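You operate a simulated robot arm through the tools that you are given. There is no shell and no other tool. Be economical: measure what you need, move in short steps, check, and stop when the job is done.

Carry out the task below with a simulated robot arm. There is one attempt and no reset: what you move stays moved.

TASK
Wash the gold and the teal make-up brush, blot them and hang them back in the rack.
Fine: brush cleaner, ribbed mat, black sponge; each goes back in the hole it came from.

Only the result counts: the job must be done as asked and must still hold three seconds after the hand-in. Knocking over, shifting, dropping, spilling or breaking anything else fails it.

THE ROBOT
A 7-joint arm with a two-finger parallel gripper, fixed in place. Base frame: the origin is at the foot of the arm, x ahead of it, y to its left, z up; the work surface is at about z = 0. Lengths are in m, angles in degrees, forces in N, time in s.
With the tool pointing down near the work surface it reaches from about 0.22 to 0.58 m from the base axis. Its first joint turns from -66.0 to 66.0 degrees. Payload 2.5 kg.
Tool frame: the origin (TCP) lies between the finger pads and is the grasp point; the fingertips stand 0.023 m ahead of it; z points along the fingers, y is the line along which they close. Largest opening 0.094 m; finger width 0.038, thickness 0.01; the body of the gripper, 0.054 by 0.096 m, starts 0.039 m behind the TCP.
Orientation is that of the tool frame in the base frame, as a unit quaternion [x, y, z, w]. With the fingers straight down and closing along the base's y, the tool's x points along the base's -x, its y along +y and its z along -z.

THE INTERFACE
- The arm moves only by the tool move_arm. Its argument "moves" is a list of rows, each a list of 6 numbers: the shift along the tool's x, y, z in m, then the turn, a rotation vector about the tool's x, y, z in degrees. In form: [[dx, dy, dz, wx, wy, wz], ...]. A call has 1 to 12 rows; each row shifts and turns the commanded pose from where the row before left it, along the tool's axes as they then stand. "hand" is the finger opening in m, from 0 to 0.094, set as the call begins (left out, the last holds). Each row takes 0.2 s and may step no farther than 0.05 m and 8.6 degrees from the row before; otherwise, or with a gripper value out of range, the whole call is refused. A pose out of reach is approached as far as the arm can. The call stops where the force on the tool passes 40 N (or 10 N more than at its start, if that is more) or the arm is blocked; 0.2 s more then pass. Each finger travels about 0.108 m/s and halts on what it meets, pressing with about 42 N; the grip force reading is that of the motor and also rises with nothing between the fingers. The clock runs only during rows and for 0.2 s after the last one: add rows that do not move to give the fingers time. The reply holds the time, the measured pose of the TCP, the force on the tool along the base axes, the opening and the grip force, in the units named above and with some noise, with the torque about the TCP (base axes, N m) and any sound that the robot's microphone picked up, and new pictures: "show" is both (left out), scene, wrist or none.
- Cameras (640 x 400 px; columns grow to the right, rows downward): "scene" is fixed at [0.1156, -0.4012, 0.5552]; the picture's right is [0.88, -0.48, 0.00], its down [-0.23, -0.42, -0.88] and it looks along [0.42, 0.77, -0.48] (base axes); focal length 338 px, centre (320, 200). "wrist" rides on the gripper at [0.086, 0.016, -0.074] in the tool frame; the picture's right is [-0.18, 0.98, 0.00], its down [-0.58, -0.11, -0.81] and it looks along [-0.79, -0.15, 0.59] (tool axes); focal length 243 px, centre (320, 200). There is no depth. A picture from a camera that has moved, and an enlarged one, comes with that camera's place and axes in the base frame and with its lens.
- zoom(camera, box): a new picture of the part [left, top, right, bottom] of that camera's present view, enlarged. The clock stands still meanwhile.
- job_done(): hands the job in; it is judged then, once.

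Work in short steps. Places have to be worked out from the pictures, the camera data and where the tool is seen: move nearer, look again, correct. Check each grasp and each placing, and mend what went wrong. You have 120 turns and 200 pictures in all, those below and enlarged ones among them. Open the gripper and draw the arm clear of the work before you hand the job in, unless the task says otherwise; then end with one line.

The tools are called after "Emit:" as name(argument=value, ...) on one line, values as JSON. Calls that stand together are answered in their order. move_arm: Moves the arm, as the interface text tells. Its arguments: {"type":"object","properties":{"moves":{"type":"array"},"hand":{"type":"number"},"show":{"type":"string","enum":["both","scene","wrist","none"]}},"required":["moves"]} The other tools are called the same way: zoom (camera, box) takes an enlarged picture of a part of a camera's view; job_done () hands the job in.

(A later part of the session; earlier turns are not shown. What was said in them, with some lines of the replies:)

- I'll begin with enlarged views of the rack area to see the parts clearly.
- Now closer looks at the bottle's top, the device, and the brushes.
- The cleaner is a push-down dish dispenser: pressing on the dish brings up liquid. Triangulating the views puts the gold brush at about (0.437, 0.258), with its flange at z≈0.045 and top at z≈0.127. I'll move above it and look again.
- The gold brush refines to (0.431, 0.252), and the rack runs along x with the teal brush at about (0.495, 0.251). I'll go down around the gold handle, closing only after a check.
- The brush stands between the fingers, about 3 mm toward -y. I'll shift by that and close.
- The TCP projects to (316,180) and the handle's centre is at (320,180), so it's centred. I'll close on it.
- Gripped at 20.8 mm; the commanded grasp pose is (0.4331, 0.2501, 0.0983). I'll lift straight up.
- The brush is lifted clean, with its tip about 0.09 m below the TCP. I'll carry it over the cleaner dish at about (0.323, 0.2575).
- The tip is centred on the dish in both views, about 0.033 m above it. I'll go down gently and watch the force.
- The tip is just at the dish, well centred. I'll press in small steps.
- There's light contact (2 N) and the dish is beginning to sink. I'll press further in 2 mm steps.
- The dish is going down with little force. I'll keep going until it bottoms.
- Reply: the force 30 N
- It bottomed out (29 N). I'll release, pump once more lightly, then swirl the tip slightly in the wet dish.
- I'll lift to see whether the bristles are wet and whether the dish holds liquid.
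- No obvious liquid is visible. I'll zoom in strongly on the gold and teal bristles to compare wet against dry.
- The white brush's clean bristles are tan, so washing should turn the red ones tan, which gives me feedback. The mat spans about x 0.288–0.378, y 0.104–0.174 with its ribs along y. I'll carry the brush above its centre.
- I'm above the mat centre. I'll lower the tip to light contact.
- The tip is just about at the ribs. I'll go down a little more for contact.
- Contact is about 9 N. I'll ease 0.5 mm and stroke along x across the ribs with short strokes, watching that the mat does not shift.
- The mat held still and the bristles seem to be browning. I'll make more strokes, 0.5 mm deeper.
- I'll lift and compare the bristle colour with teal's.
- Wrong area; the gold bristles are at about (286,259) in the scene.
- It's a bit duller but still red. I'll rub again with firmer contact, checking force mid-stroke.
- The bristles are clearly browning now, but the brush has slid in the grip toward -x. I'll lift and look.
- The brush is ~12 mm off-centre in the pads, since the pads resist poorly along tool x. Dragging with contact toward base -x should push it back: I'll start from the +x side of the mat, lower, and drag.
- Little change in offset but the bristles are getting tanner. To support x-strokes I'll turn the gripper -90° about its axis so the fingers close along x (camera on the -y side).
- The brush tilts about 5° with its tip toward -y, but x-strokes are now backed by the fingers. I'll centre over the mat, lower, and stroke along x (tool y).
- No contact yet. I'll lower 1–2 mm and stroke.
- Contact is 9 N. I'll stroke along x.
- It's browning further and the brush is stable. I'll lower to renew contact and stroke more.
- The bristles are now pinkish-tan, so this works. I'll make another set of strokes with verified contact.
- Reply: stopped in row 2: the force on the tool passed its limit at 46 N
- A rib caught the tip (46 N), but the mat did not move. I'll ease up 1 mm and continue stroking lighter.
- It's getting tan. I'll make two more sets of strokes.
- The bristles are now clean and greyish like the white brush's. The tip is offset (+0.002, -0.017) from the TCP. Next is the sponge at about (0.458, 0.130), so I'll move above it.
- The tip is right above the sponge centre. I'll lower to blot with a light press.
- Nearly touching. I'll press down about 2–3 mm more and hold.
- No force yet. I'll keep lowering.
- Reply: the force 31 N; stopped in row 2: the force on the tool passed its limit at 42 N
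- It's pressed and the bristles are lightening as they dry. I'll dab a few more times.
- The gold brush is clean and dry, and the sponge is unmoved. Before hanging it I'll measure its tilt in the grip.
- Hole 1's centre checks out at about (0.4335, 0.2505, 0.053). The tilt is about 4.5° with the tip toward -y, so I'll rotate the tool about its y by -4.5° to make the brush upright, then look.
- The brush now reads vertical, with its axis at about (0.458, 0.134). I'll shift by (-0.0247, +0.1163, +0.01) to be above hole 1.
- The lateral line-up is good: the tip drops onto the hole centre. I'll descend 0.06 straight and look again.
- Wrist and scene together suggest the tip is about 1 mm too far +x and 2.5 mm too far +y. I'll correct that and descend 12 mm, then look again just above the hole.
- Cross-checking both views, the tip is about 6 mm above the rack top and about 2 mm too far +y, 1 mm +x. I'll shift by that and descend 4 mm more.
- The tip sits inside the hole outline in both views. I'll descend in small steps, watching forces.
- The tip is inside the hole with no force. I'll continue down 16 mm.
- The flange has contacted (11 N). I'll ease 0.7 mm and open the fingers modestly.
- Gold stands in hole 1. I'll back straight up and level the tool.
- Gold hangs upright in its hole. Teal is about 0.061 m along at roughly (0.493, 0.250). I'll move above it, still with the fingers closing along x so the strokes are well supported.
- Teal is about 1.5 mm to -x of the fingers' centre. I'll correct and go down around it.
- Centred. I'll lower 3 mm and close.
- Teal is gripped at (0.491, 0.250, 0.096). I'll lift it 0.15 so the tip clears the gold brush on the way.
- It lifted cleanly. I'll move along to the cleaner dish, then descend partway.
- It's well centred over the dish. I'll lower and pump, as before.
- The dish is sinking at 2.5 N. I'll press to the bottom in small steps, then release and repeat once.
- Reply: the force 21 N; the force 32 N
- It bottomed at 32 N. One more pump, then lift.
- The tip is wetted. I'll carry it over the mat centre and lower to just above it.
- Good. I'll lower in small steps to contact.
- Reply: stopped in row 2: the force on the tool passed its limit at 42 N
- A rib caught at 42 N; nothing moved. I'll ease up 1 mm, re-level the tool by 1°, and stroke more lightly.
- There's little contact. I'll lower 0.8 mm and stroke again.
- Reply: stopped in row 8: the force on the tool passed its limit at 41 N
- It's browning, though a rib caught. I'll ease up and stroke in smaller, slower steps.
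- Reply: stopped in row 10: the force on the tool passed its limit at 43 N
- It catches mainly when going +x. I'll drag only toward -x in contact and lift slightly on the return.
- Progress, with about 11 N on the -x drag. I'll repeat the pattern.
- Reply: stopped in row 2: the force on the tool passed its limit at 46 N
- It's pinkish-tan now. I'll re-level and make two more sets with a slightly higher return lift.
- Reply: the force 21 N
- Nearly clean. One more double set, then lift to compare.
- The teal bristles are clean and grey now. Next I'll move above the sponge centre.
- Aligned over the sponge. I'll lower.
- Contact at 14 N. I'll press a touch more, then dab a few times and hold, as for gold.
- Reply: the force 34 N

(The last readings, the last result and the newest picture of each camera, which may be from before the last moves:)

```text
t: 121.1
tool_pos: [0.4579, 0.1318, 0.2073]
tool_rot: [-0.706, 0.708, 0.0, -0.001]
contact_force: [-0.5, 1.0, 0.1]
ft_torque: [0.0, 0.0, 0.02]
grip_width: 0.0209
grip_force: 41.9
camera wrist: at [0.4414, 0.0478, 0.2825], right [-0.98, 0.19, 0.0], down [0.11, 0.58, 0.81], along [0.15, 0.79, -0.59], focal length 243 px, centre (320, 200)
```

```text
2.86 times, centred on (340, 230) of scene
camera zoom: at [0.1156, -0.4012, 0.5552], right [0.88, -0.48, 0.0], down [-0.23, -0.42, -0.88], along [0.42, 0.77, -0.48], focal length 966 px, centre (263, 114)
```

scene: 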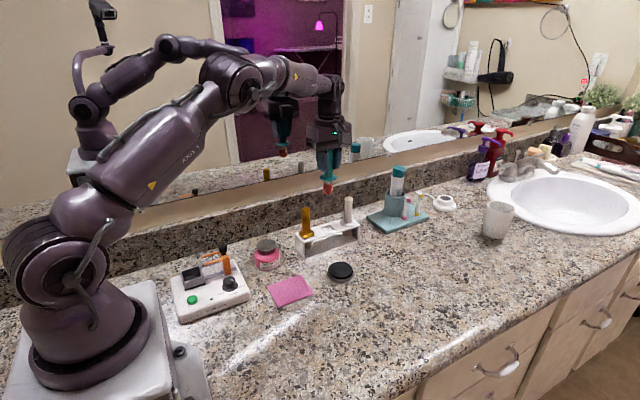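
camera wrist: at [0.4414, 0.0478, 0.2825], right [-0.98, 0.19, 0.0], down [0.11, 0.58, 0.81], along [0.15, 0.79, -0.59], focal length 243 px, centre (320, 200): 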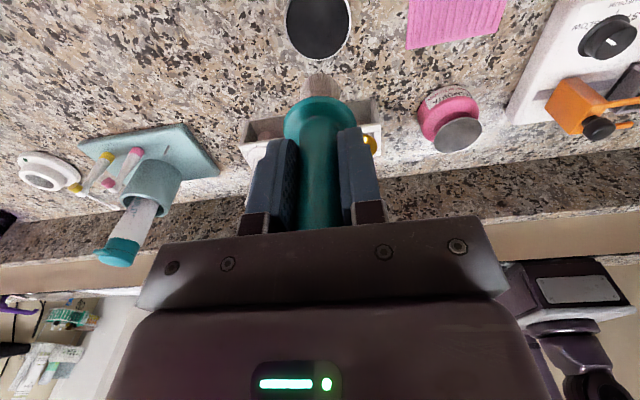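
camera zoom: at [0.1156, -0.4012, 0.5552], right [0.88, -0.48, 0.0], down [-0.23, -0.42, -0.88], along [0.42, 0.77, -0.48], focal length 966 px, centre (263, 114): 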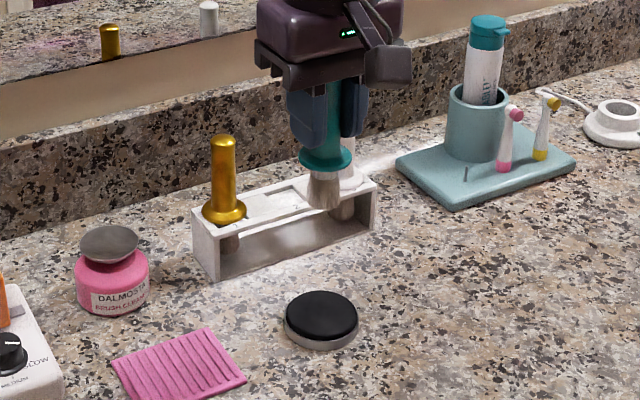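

Teal is clean, dry, and unshifted in the grip (same flange position in the wrist view). I'll move over hole 2: first x and up, then y, to TCP (0.491, 0.250).

Emit:
move_arm(moves=[[0, -0.0333, -0.02, 0, 0, 0], [-0.0395, 0, 0, 0, 0, 0], [-0.0395, 0, 0, 0, 0, 0], [-0.0395, 0, 0, 0, 0, 0], [0, 0, 0, 0, 0, 0]], show="wrist")

Emit:
zoom(camera="scene", box=[290, 180, 370, 260])

```text
t: 122.3
tool_pos: [0.4921, 0.2528, 0.2273]
tool_rot: [-0.706, 0.708, 0.0, -0.002]
contact_force: [0.0, -0.2, -1.8]
ft_torque: [0.01, 0.02, 0.0]
grip_width: 0.021
grip_force: 41.9
camera wrist: at [0.4747, 0.1666, 0.3012], right [-0.98, 0.19, 0.0], down [0.11, 0.58, 0.8], along [0.15, 0.79, -0.59], focal length 243 px, centre (320, 200)
```

wrist: 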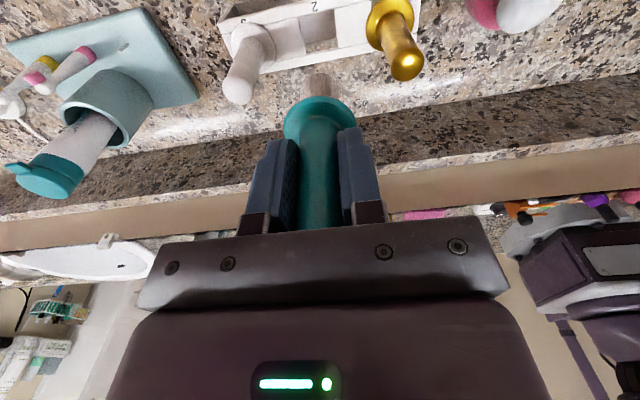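

```text
5.00 times, centred on (330, 220) of scene
camera zoom: at [0.1156, -0.4011, 0.5552], right [0.88, -0.48, 0.0], down [-0.23, -0.42, -0.88], along [0.42, 0.77, -0.48], focal length 1691 px, centre (270, 100)
```

zoom: 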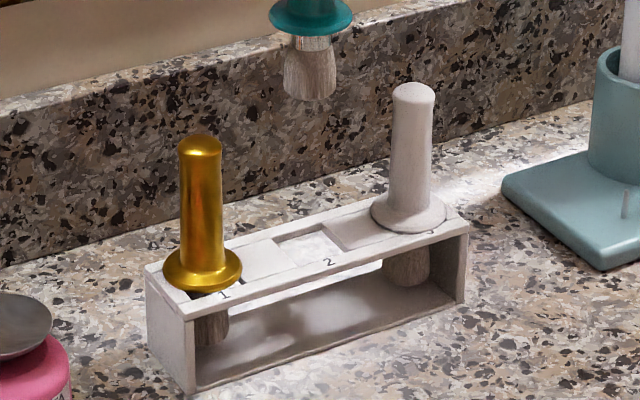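

It lines up over hole 2. I'll descend 0.075 and check closely.

Emit:
move_arm(moves=[[0, 0, 0.04, 0, 0, 0], [0, 0, 0.035, 0, 0, 0], [0, 0, 0, 0, 0, 0]], show="none")

Emit:
zoom(camera="wrist", box=[240, 0, 390, 110])

Emit:
zoom(camera="scene", box=[305, 200, 345, 240])

```text
t: 123.1
tool_pos: [0.4927, 0.2493, 0.1517]
tool_rot: [-0.706, 0.709, 0.0, 0.0]
contact_force: [-0.2, -0.2, -0.5]
ft_torque: [-0.01, -0.01, 0.03]
grip_width: 0.0208
grip_force: 42.1
```

```text
3.64 times, centred on (315, 55) of wrist
camera zoom: at [0.4761, 0.1646, 0.2266], right [-0.98, 0.19, 0.0], down [0.11, 0.58, 0.81], along [0.15, 0.79, -0.59], focal length 882 px, centre (338, 727)
```

zoom: 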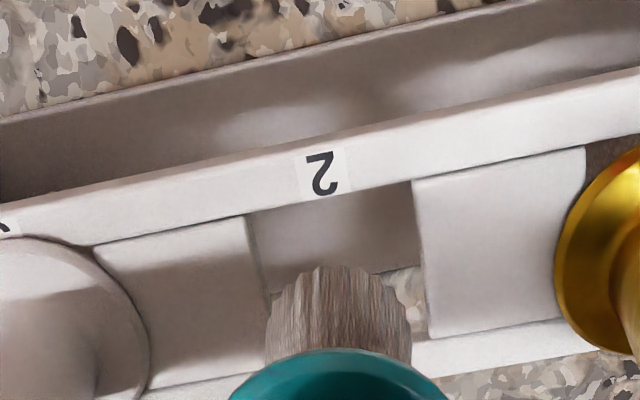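

```text
10.00 times, centred on (325, 220) of scene
camera zoom: at [0.1156, -0.4012, 0.5552], right [0.88, -0.48, 0.0], down [-0.23, -0.42, -0.88], along [0.42, 0.77, -0.48], focal length 3381 px, centre (270, 0)
```

zoom: 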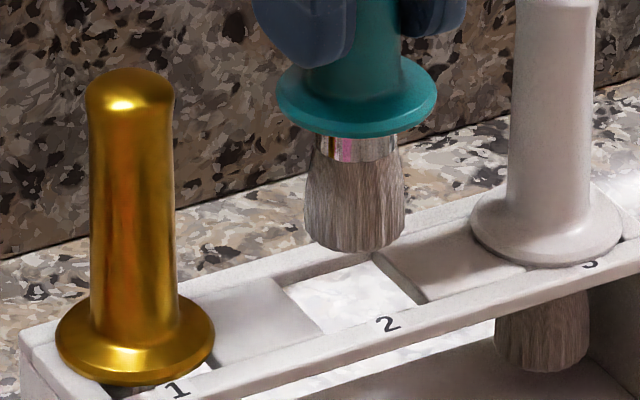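

Columns match. I'll descend 12 mm more and check the y alignment.

Emit:
move_arm(moves=[[0, 0, 0.012, 0, 0, 0], [0, 0, 0, 0, 0, 0]], show="none")

Emit:
zoom(camera="wrist", box=[240, 0, 390, 110])

Emit:
zoom(camera="scene", box=[305, 205, 345, 245])

```text
t: 123.7
tool_pos: [0.4924, 0.2496, 0.1391]
tool_rot: [-0.707, 0.708, 0.0, -0.001]
contact_force: [0.3, -0.5, -0.2]
ft_torque: [0.0, -0.02, -0.02]
grip_width: 0.0206
grip_force: 41.9
```

```text
3.64 times, centred on (315, 55) of wrist
camera zoom: at [0.476, 0.1642, 0.214], right [-0.98, 0.19, 0.0], down [0.11, 0.58, 0.8], along [0.15, 0.79, -0.59], focal length 882 px, centre (338, 727)
```

zoom: 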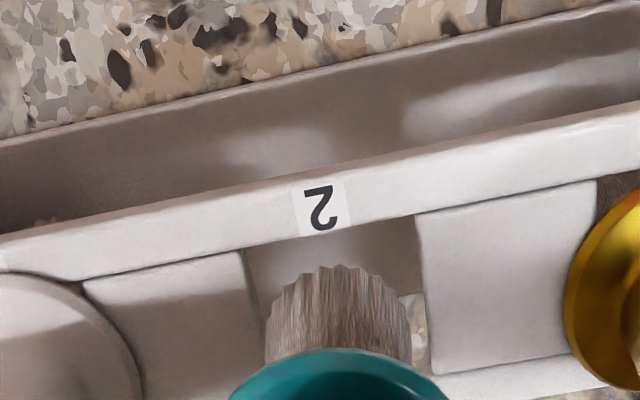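

```text
10.00 times, centred on (325, 225) of scene
camera zoom: at [0.1156, -0.4012, 0.5552], right [0.88, -0.48, 0.0], down [-0.23, -0.42, -0.88], along [0.42, 0.77, -0.48], focal length 3381 px, centre (270, -50)
```

zoom: 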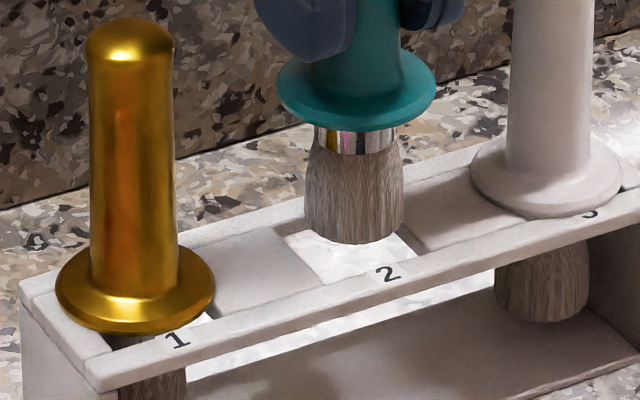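

The estimates put the tip about 10 mm above the rack, with the front margin slightly small. I'll nudge +1 mm in y and descend 7 mm.

Emit:
move_arm(moves=[[-0.001, 0, 0.007, 0, 0, 0], [0, 0, 0, 0, 0, 0]], show="none")

Emit:
zoom(camera="wrist", box=[240, 0, 390, 110])

Emit:
zoom(camera="scene", box=[305, 205, 345, 245])

```text
t: 124.3
tool_pos: [0.4934, 0.2502, 0.1323]
tool_rot: [-0.706, 0.708, 0.0, -0.001]
contact_force: [-0.8, 0.7, -0.7]
ft_torque: [-0.02, -0.01, 0.0]
grip_width: 0.0208
grip_force: 41.9
```

```text
3.64 times, centred on (315, 55) of wrist
camera zoom: at [0.4761, 0.1655, 0.2075], right [-0.98, 0.19, 0.0], down [0.11, 0.58, 0.81], along [0.15, 0.79, -0.59], focal length 882 px, centre (338, 727)
```

zoom: 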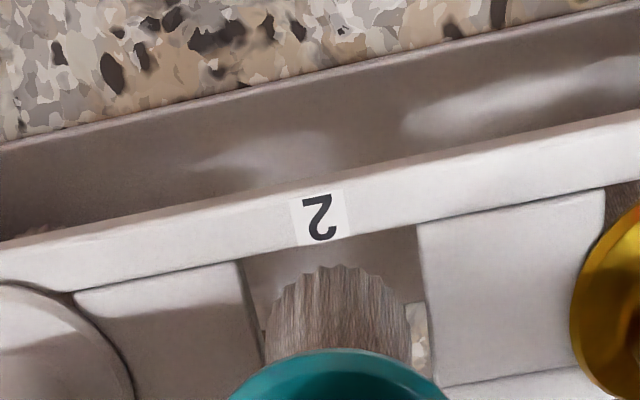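

```text
10.00 times, centred on (325, 225) of scene
camera zoom: at [0.1156, -0.4012, 0.5552], right [0.88, -0.48, 0.0], down [-0.23, -0.42, -0.88], along [0.42, 0.77, -0.48], focal length 3381 px, centre (270, -50)
```

zoom: 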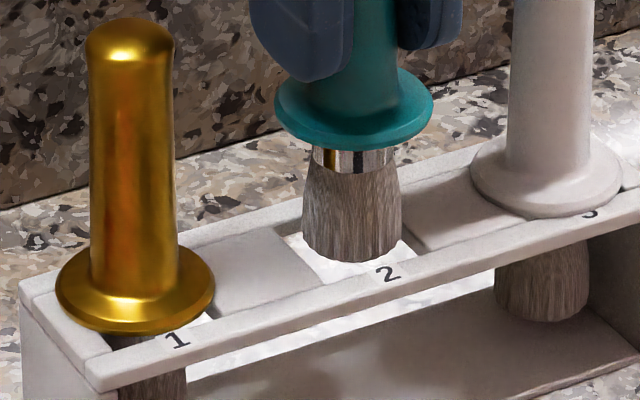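

Good. I'll descend 6 mm with a force check.

Emit:
move_arm(moves=[[0, 0, 0.003, 0, 0, 0], [0, 0, 0.003, 0, 0, 0], [0, 0, 0, 0, 0, 0]], show="none")

Emit:
zoom(camera="wrist", box=[240, 0, 390, 110])

Emit:
zoom(camera="scene", box=[305, 205, 345, 245])

```text
t: 125.1
tool_pos: [0.4927, 0.2495, 0.1273]
tool_rot: [-0.706, 0.709, 0.0, -0.002]
contact_force: [-0.1, -0.3, -0.6]
ft_torque: [-0.01, 0.01, -0.04]
grip_width: 0.0207
grip_force: 42.3
```

```text
3.64 times, centred on (315, 55) of wrist
camera zoom: at [0.4754, 0.1651, 0.2016], right [-0.98, 0.19, 0.0], down [0.11, 0.58, 0.81], along [0.15, 0.79, -0.59], focal length 882 px, centre (338, 727)
```

zoom: 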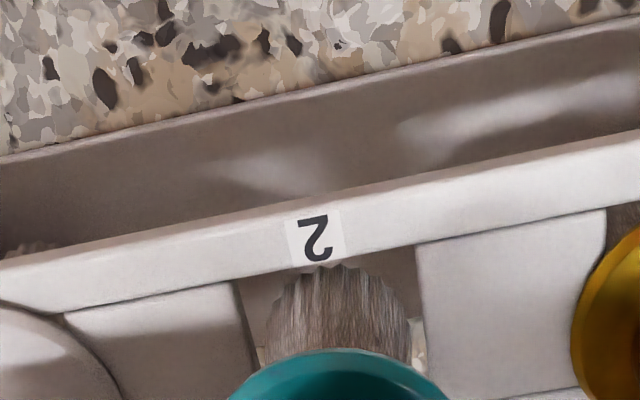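

```text
10.00 times, centred on (325, 225) of scene
camera zoom: at [0.1156, -0.4012, 0.5552], right [0.88, -0.48, 0.0], down [-0.23, -0.42, -0.88], along [0.42, 0.77, -0.48], focal length 3381 px, centre (270, -50)
```

zoom: 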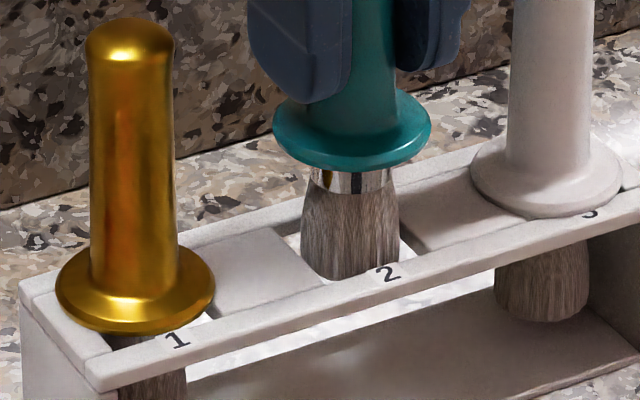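

The tip is entering and being hidden by the front bar, with zero force. I'll continue down.

Emit:
move_arm(moves=[[0, 0, 0.004, 0, 0, 0], [0, 0, 0.004, 0, 0, 0], [0, 0, 0.004, 0, 0, 0], [0, 0, 0.004, 0, 0, 0], [0, 0, 0, 0, 0, 0]], show="none")

Emit:
zoom(camera="scene", box=[305, 205, 345, 245])

```text
t: 126.3
tool_pos: [0.4906, 0.2512, 0.1114]
tool_rot: [-0.707, 0.708, 0.0, 0.0]
contact_force: [0.6, 0.6, -0.1]
ft_torque: [-0.01, 0.0, 0.0]
grip_width: 0.0207
grip_force: 41.8
```

```text
10.00 times, centred on (325, 225) of scene
camera zoom: at [0.1156, -0.4012, 0.5552], right [0.88, -0.48, 0.0], down [-0.23, -0.42, -0.88], along [0.42, 0.77, -0.48], focal length 3381 px, centre (270, -50)
```

zoom: 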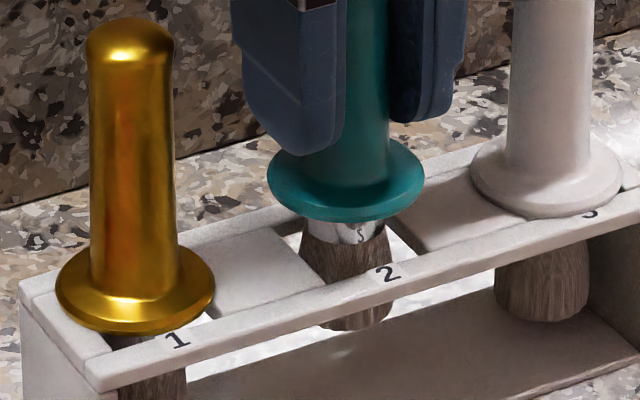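

Emit:
move_arm(moves=[[0, 0, 0.005, 0, 0, 0], [0, 0, 0.005, 0, 0, 0], [0, 0, 0.003, 0, 0, 0], [0, 0, 0, 0, 0, 0]], show="none")

Emit:
move_arm(moves=[[0, 0, 0.002, 0, 0, 0], [0, 0, 0, 0, 0, 0]], show="none")

Emit:
move_arm(moves=[[0, 0, 0.0015, 0, 0, 0], [0, 0, 0, 0, 0, 0]], show="none")

Emit:
zoom(camera="scene", box=[305, 205, 345, 245])

```text
t: 127.3
tool_pos: [0.4908, 0.2515, 0.0989]
tool_rot: [-0.706, 0.708, 0.0, -0.001]
contact_force: [-1.0, 0.7, -0.1]
ft_torque: [-0.05, 0.03, -0.01]
grip_width: 0.0205
grip_force: 42.4
```

```text
t: 127.9
tool_pos: [0.4915, 0.2504, 0.0975]
tool_rot: [-0.707, 0.707, -0.002, -0.001]
contact_force: [0.9, -0.7, -0.3]
ft_torque: [-0.02, 0.02, 0.02]
grip_width: 0.0205
grip_force: 42.3
```

```text
t: 128.5
tool_pos: [0.4922, 0.251, 0.0953]
tool_rot: [-0.707, 0.707, 0.0, -0.001]
contact_force: [0.4, -0.1, 0.0]
ft_torque: [-0.04, 0.0, 0.02]
grip_width: 0.0212
grip_force: 42.0
```

```text
10.00 times, centred on (325, 225) of scene
camera zoom: at [0.1156, -0.4012, 0.5552], right [0.88, -0.48, 0.0], down [-0.23, -0.42, -0.88], along [0.42, 0.77, -0.48], focal length 3381 px, centre (270, -50)
```

zoom: 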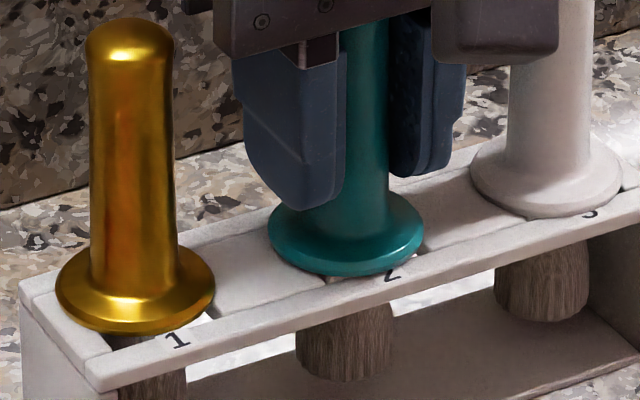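

Nearly seated. A few more 1.5 mm steps until contact.

Emit:
move_arm(moves=[[0, 0, 0.0015, 0, 0, 0], [0, 0, 0, 0, 0, 0]], show="none")

Emit:
move_arm(moves=[[0, 0, 0.001, 0, 0, 0], [0, 0, 0, 0, 0, 0]], show="none")

Emit:
zoom(camera="scene", box=[305, 205, 345, 245])

```text
t: 129.1
tool_pos: [0.4923, 0.2499, 0.0938]
tool_rot: [-0.706, 0.708, -0.001, -0.001]
contact_force: [-1.7, -1.4, 5.7]
ft_torque: [0.01, 0.06, 0.02]
grip_width: 0.0208
grip_force: 41.9
```

```text
t: 129.7
tool_pos: [0.4921, 0.2519, 0.0927]
tool_rot: [-0.706, 0.709, -0.002, -0.001]
contact_force: [-3.9, -2.7, 15.6]
ft_torque: [-0.01, 0.13, 0.01]
grip_width: 0.0207
grip_force: 42.2
```

```text
10.00 times, centred on (325, 225) of scene
camera zoom: at [0.1155, -0.4012, 0.5552], right [0.88, -0.48, 0.0], down [-0.23, -0.42, -0.88], along [0.42, 0.77, -0.48], focal length 3381 px, centre (270, -50)
```

zoom: 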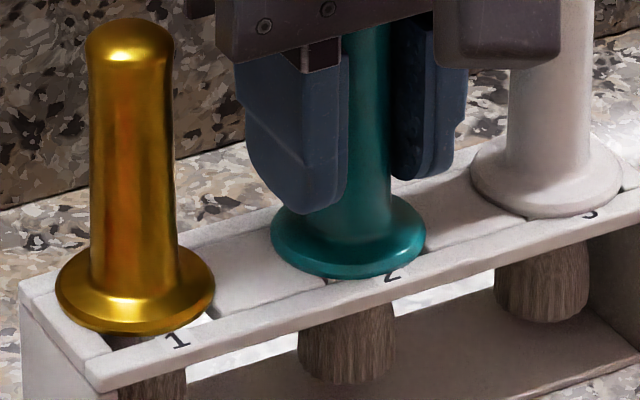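

Seated (16 N). I'll ease up 1 mm and release gently, then back straight up.

Emit:
move_arm(moves=[[0, 0, -0.001, 0, 0, 0], [0, 0, 0, 0, 0, 0]], show="none")

Emit:
move_arm(moves=[[0, 0, 0, 0, 0, 0], [0, 0, 0, 0, 0, 0], [0, 0, 0, 0, 0, 0]], hand=0.042, show="wrist")

```text
t: 130.3
tool_pos: [0.4922, 0.2512, 0.093]
tool_rot: [-0.706, 0.709, -0.001, 0.0]
contact_force: [3.0, 0.5, 6.3]
ft_torque: [0.13, -0.04, -0.02]
grip_width: 0.0208
grip_force: 41.9
```

```text
t: 131.1
tool_pos: [0.4908, 0.2504, 0.093]
tool_rot: [-0.706, 0.708, 0.0, -0.001]
contact_force: [0.2, 0.2, 1.6]
ft_torque: [-0.01, -0.01, 0.01]
grip_width: 0.042
grip_force: 0.0
camera wrist: at [0.4747, 0.1654, 0.1678], right [-0.98, 0.19, 0.0], down [0.11, 0.58, 0.8], along [0.15, 0.79, -0.59], focal length 243 px, centre (320, 200)
```

wrist: 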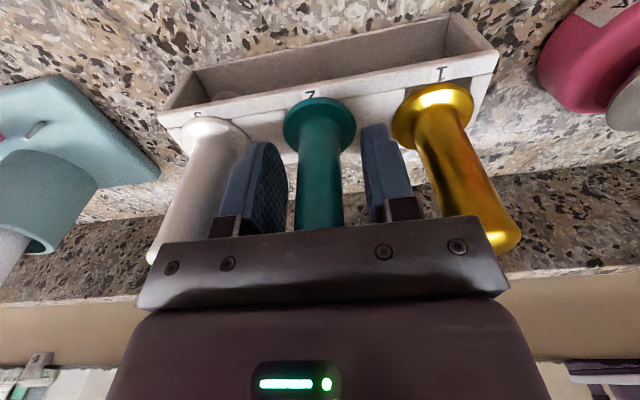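

Released and clear of its neighbours. I'll back straight up and away toward the arm.

Emit:
move_arm(moves=[[0, 0, -0.02, 0, 0, 0], [0, 0, -0.04, 0, 0, 0], [0, 0, -0.045, 0, 0, 0], [0, 0, -0.045, 0, 0, 0], [0.03, 0.03, 0, 0, 0, 0], [0.03, 0.035, 0, 0, 0, 0], [0.03, 0.035, 0, 0, 0, 0], [0, 0, 0, 0, 0, 0]])

Emit:
zoom(camera="scene", box=[280, 190, 360, 270])

Emit:
zoom(camera="scene", box=[160, 180, 380, 320])

```text
t: 132.9
tool_pos: [0.3934, 0.1626, 0.2446]
tool_rot: [-0.707, 0.708, 0.0, 0.0]
contact_force: [-0.1, 1.0, 0.4]
ft_torque: [-0.02, 0.04, 0.03]
grip_width: 0.042
grip_force: 0.0
camera wrist: at [0.3751, 0.0769, 0.3189], right [-0.98, 0.19, 0.0], down [0.11, 0.58, 0.81], along [0.15, 0.79, -0.59], focal length 243 px, centre (320, 200)
```

scene: 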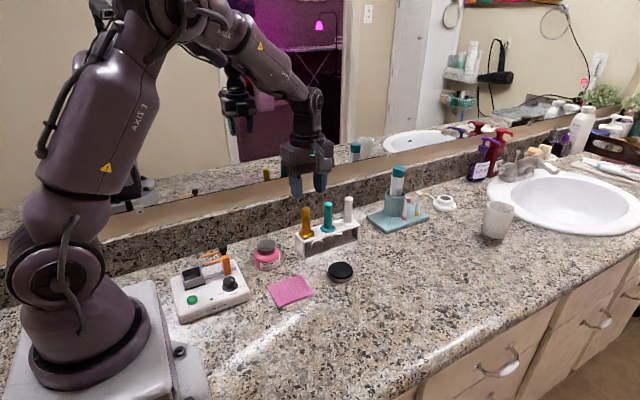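
wrist: 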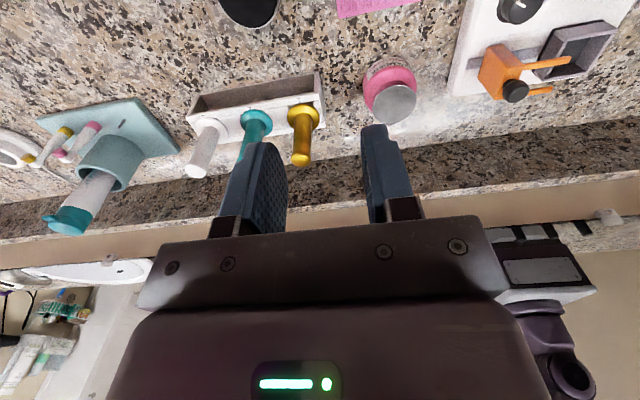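

```text
5.00 times, centred on (320, 230) of scene
camera zoom: at [0.1156, -0.4012, 0.5552], right [0.88, -0.48, 0.0], down [-0.23, -0.42, -0.88], along [0.42, 0.77, -0.48], focal length 1691 px, centre (320, 50)
```

zoom: 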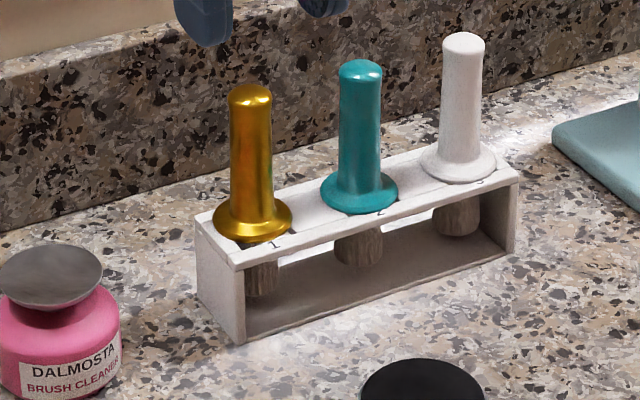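

```text
2.86 times, centred on (270, 250) of scene
camera zoom: at [0.1156, -0.4012, 0.5552], right [0.88, -0.48, 0.0], down [-0.23, -0.42, -0.88], along [0.42, 0.77, -0.48], focal length 966 px, centre (463, 57)
```

zoom: 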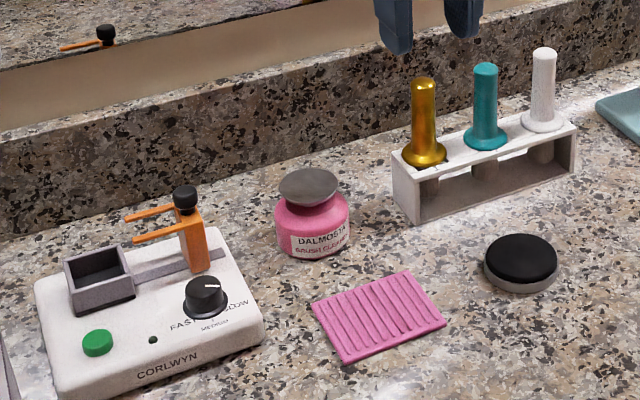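

All other items are where they were. Gold sits slightly back from its original spot, so I'll check closely that its flange is flat and seated.

Emit:
zoom(camera="scene", box=[290, 215, 330, 250])

Emit:
zoom(camera="wrist", box=[230, 70, 340, 170])

```text
11.43 times, centred on (310, 232) of scene
camera zoom: at [0.1156, -0.4012, 0.5552], right [0.88, -0.48, 0.0], down [-0.23, -0.42, -0.88], along [0.42, 0.77, -0.48], focal length 3864 px, centre (434, -171)
```

zoom: 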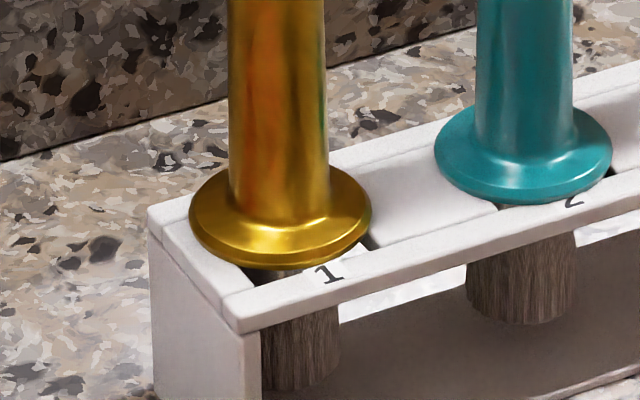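

```text
4.00 times, centred on (285, 120) of wrist
camera zoom: at [0.3751, 0.0769, 0.3189], right [-0.98, 0.19, 0.0], down [0.11, 0.58, 0.81], along [0.15, 0.79, -0.59], focal length 970 px, centre (460, 520)
```

zoom: 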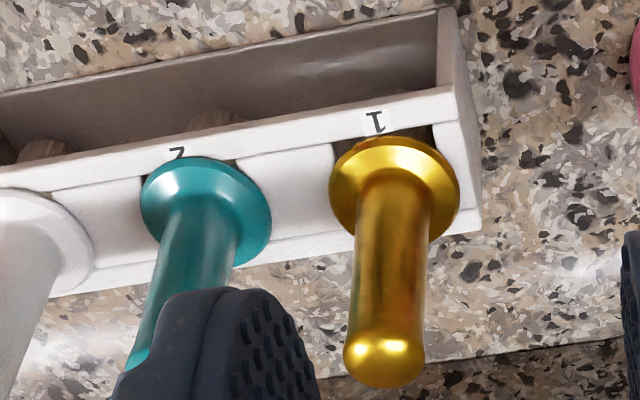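

Gold is level and supported but sits about 4 mm back of the hole's centre. I'll regrip it briefly and centre it: first move above it.

Emit:
move_arm(moves=[[-0.03, -0.0127, 0, 0, 0, 0], [-0.03, -0.0127, 0, 0, 0, 0], [-0.0309, -0.0127, 0, 0, 0, 0], [0, 0, 0.045, 0, 0, 0], [0, 0, 0.03, 0, 0, 0], [0, 0, 0, 0, 0, 0]], show="wrist")

```text
t: 134.3
tool_pos: [0.4295, 0.253, 0.1692]
tool_rot: [-0.707, 0.708, 0.0, -0.001]
contact_force: [-0.5, -0.8, 0.1]
ft_torque: [0.03, -0.04, 0.01]
grip_width: 0.0418
grip_force: 0.0
camera wrist: at [0.4123, 0.1675, 0.2436], right [-0.98, 0.19, 0.0], down [0.11, 0.58, 0.8], along [0.15, 0.79, -0.59], focal length 243 px, centre (320, 200)
```

wrist: 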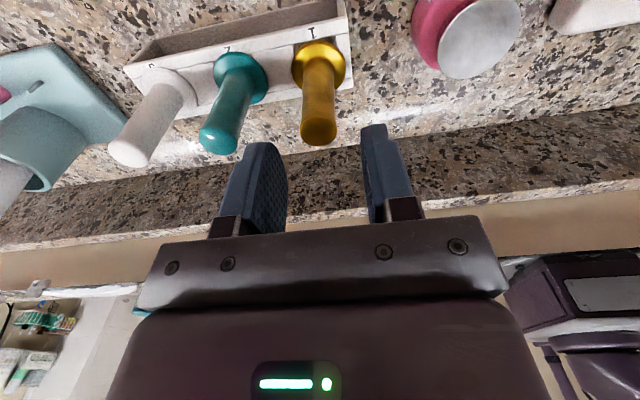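

Centred. I'll go down around gold's handle and close.

Emit:
move_arm(moves=[[0, 0, 0.03, 0, 0, 0], [0, 0, 0.03, 0, 0, 0], [0, 0, 0.012, 0, 0, 0], [0, 0, 0, 0, 0, 0]], show="wrist")

Emit:
move_arm(moves=[[0, 0, 0, 0, 0, 0], [0, 0, 0, 0, 0, 0], [0, 0, 0, 0, 0, 0]], hand=0, show="none")

Emit:
zoom(camera="scene", box=[290, 210, 330, 245])

```text
t: 135.3
tool_pos: [0.4288, 0.2525, 0.0961]
tool_rot: [-0.707, 0.707, -0.001, 0.0]
contact_force: [0.4, -0.2, 1.0]
ft_torque: [-0.01, 0.0, -0.02]
grip_width: 0.0419
grip_force: 0.1
camera wrist: at [0.4127, 0.1669, 0.1709], right [-0.98, 0.19, 0.0], down [0.11, 0.58, 0.81], along [0.15, 0.79, -0.59], focal length 243 px, centre (320, 200)
```

wrist: 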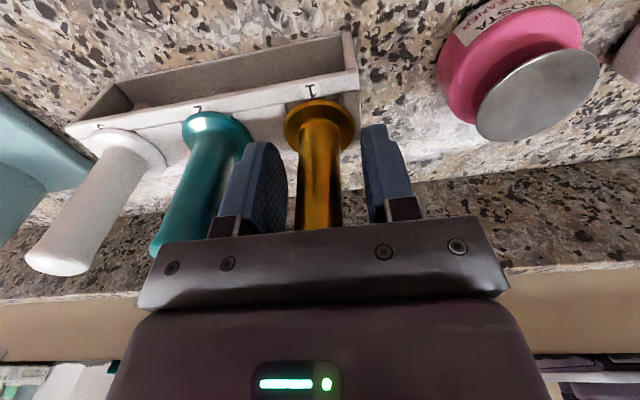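

```text
t: 136.1
tool_pos: [0.4284, 0.2515, 0.0951]
tool_rot: [-0.707, 0.708, -0.001, -0.001]
contact_force: [0.8, 0.2, 0.2]
ft_torque: [-0.01, -0.01, 0.0]
grip_width: 0.0208
grip_force: 42.3
```

```text
11.43 times, centred on (310, 228) of scene
camera zoom: at [0.1156, -0.4012, 0.5552], right [0.88, -0.48, 0.0], down [-0.23, -0.42, -0.88], along [0.42, 0.77, -0.48], focal length 3864 px, centre (434, -114)
```

zoom: 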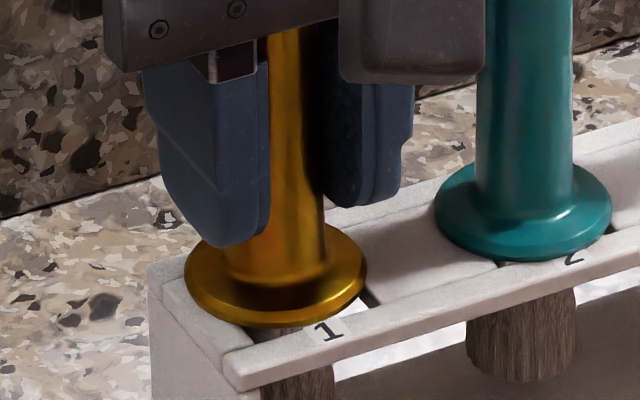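

Gripped. I'll lift 4 mm, shift -y 4 mm and +x 1.5 mm, then look.

Emit:
move_arm(moves=[[0, 0, -0.004, 0, 0, 0], [0.004, -0.0015, 0, 0, 0, 0], [0, 0, 0, 0, 0, 0]], show="none")

Emit:
move_arm(moves=[[0, 0, 0.003, 0, 0, 0], [0, 0, 0, 0, 0, 0]], show="none")

Emit:
zoom(camera="scene", box=[290, 210, 330, 245])

Emit:
zoom(camera="wrist", box=[180, 30, 380, 160])

```text
t: 136.9
tool_pos: [0.4315, 0.2482, 0.1005]
tool_rot: [-0.706, 0.709, -0.001, 0.0]
contact_force: [-0.4, 0.2, -0.6]
ft_torque: [0.0, -0.03, 0.0]
grip_width: 0.021
grip_force: 42.0
```

```text
t: 137.5
tool_pos: [0.4322, 0.2482, 0.0963]
tool_rot: [-0.706, 0.708, -0.001, -0.001]
contact_force: [-0.2, 0.2, -0.4]
ft_torque: [0.04, -0.01, 0.02]
grip_width: 0.0211
grip_force: 41.9
```

```text
11.43 times, centred on (310, 228) of scene
camera zoom: at [0.1156, -0.4012, 0.5552], right [0.88, -0.48, 0.0], down [-0.23, -0.42, -0.88], along [0.42, 0.77, -0.48], focal length 3864 px, centre (434, -114)
```

zoom: 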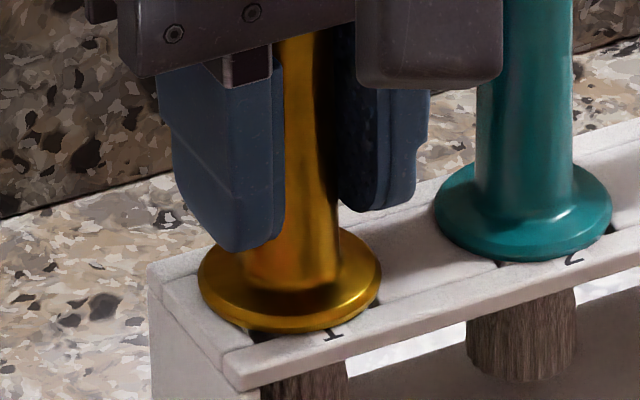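

```text
3.08 times, centred on (280, 95) of wrist
camera zoom: at [0.4142, 0.1626, 0.172], right [-0.98, 0.19, 0.0], down [0.11, 0.58, 0.81], along [0.15, 0.79, -0.59], focal length 746 px, centre (443, 523)
```

zoom: 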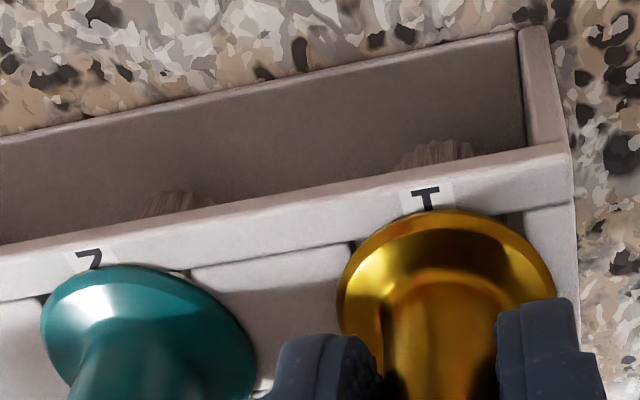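

Now gold is positioned like teal, overlapping its label. I'll lower to contact and release.

Emit:
move_arm(moves=[[0, 0, 0.001, 0, 0, 0], [0, 0, 0, 0, 0, 0]], show="none")

Emit:
move_arm(moves=[[0, 0, 0.001, 0, 0, 0], [0, 0, 0, 0, 0, 0]], show="none")

```text
t: 138.1
tool_pos: [0.4312, 0.2471, 0.0973]
tool_rot: [-0.706, 0.708, -0.001, 0.0]
contact_force: [0.3, -0.2, 0.6]
ft_torque: [0.03, -0.01, 0.02]
grip_width: 0.0209
grip_force: 41.7
```

```text
t: 138.7
tool_pos: [0.4319, 0.2477, 0.0966]
tool_rot: [-0.706, 0.709, -0.001, -0.001]
contact_force: [-4.9, -3.4, 17.7]
ft_torque: [-0.14, 0.16, 0.03]
grip_width: 0.0209
grip_force: 42.8
```

Seated. I'll ease 0.8 mm and release.

Emit:
move_arm(moves=[[0, 0, -0.0008, 0, 0, 0], [0, 0, 0, 0, 0, 0]], show="none")

Emit:
move_arm(moves=[[0, 0, 0, 0, 0, 0], [0, 0, 0, 0, 0, 0], [0, 0, 0, 0, 0, 0]], hand=0.042, show="none")

Emit:
move_arm(moves=[[0, 0, -0.02, 0, 0, 0], [0, 0, -0.04, 0, 0, 0], [0, 0, -0.045, 0, 0, 0], [0, 0, -0.045, 0, 0, 0], [0.03, 0.03, 0, 0, 0, 0], [0.03, 0.035, 0, 0, 0, 0], [0.03, 0.035, 0, 0, 0, 0], [0, 0, 0, 0, 0, 0]], show="scene")

Emit:
zoom(camera="scene", box=[285, 190, 365, 260])

```text
t: 139.3
tool_pos: [0.4309, 0.2475, 0.0959]
tool_rot: [-0.706, 0.709, -0.001, -0.001]
contact_force: [1.8, -4.1, 12.0]
ft_torque: [-0.06, -0.03, 0.02]
grip_width: 0.0209
grip_force: 41.9
```

```text
t: 140.1
tool_pos: [0.4305, 0.2486, 0.0954]
tool_rot: [-0.706, 0.708, 0.0, -0.002]
contact_force: [0.4, 0.5, 0.1]
ft_torque: [-0.04, -0.02, 0.0]
grip_width: 0.042
grip_force: 0.1
```

```text
t: 141.9
tool_pos: [0.3328, 0.1568, 0.248]
tool_rot: [-0.706, 0.708, -0.001, -0.001]
contact_force: [0.7, 0.9, 0.2]
ft_torque: [-0.01, 0.05, 0.01]
grip_width: 0.042
grip_force: 0.0
```

scene: 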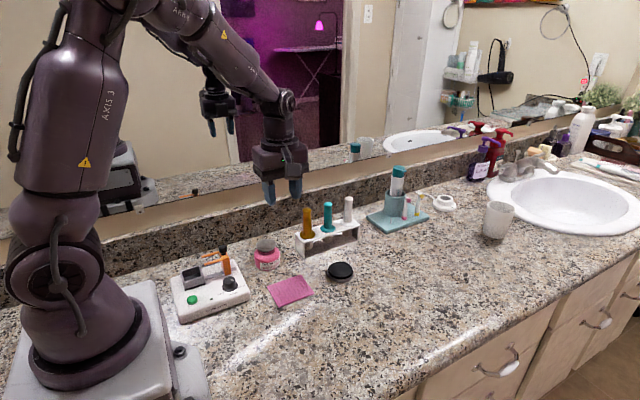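

```text
5.71 times, centred on (325, 225) of scene
camera zoom: at [0.1156, -0.4012, 0.5552], right [0.88, -0.48, 0.0], down [-0.23, -0.42, -0.88], along [0.42, 0.77, -0.48], focal length 1932 px, centre (291, 57)
```

zoom: 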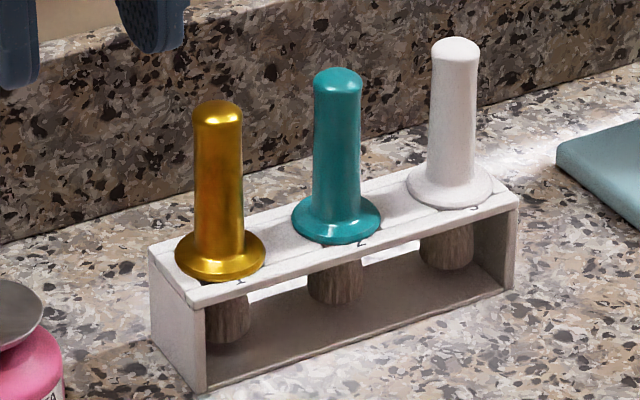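

Both brushes are clean, dry, upright and seated in their own holes. Nothing else has moved, the gripper is open and the arm is clear, so I'm handing in.

Emit:
job_done()

```text
The job is handed in.
```

I washed the gold and teal brushes, blotted them dry, and hung each back in the hole it came from, gold in 1 and teal in 2; both looked clean, dry and upright in the last pictures.
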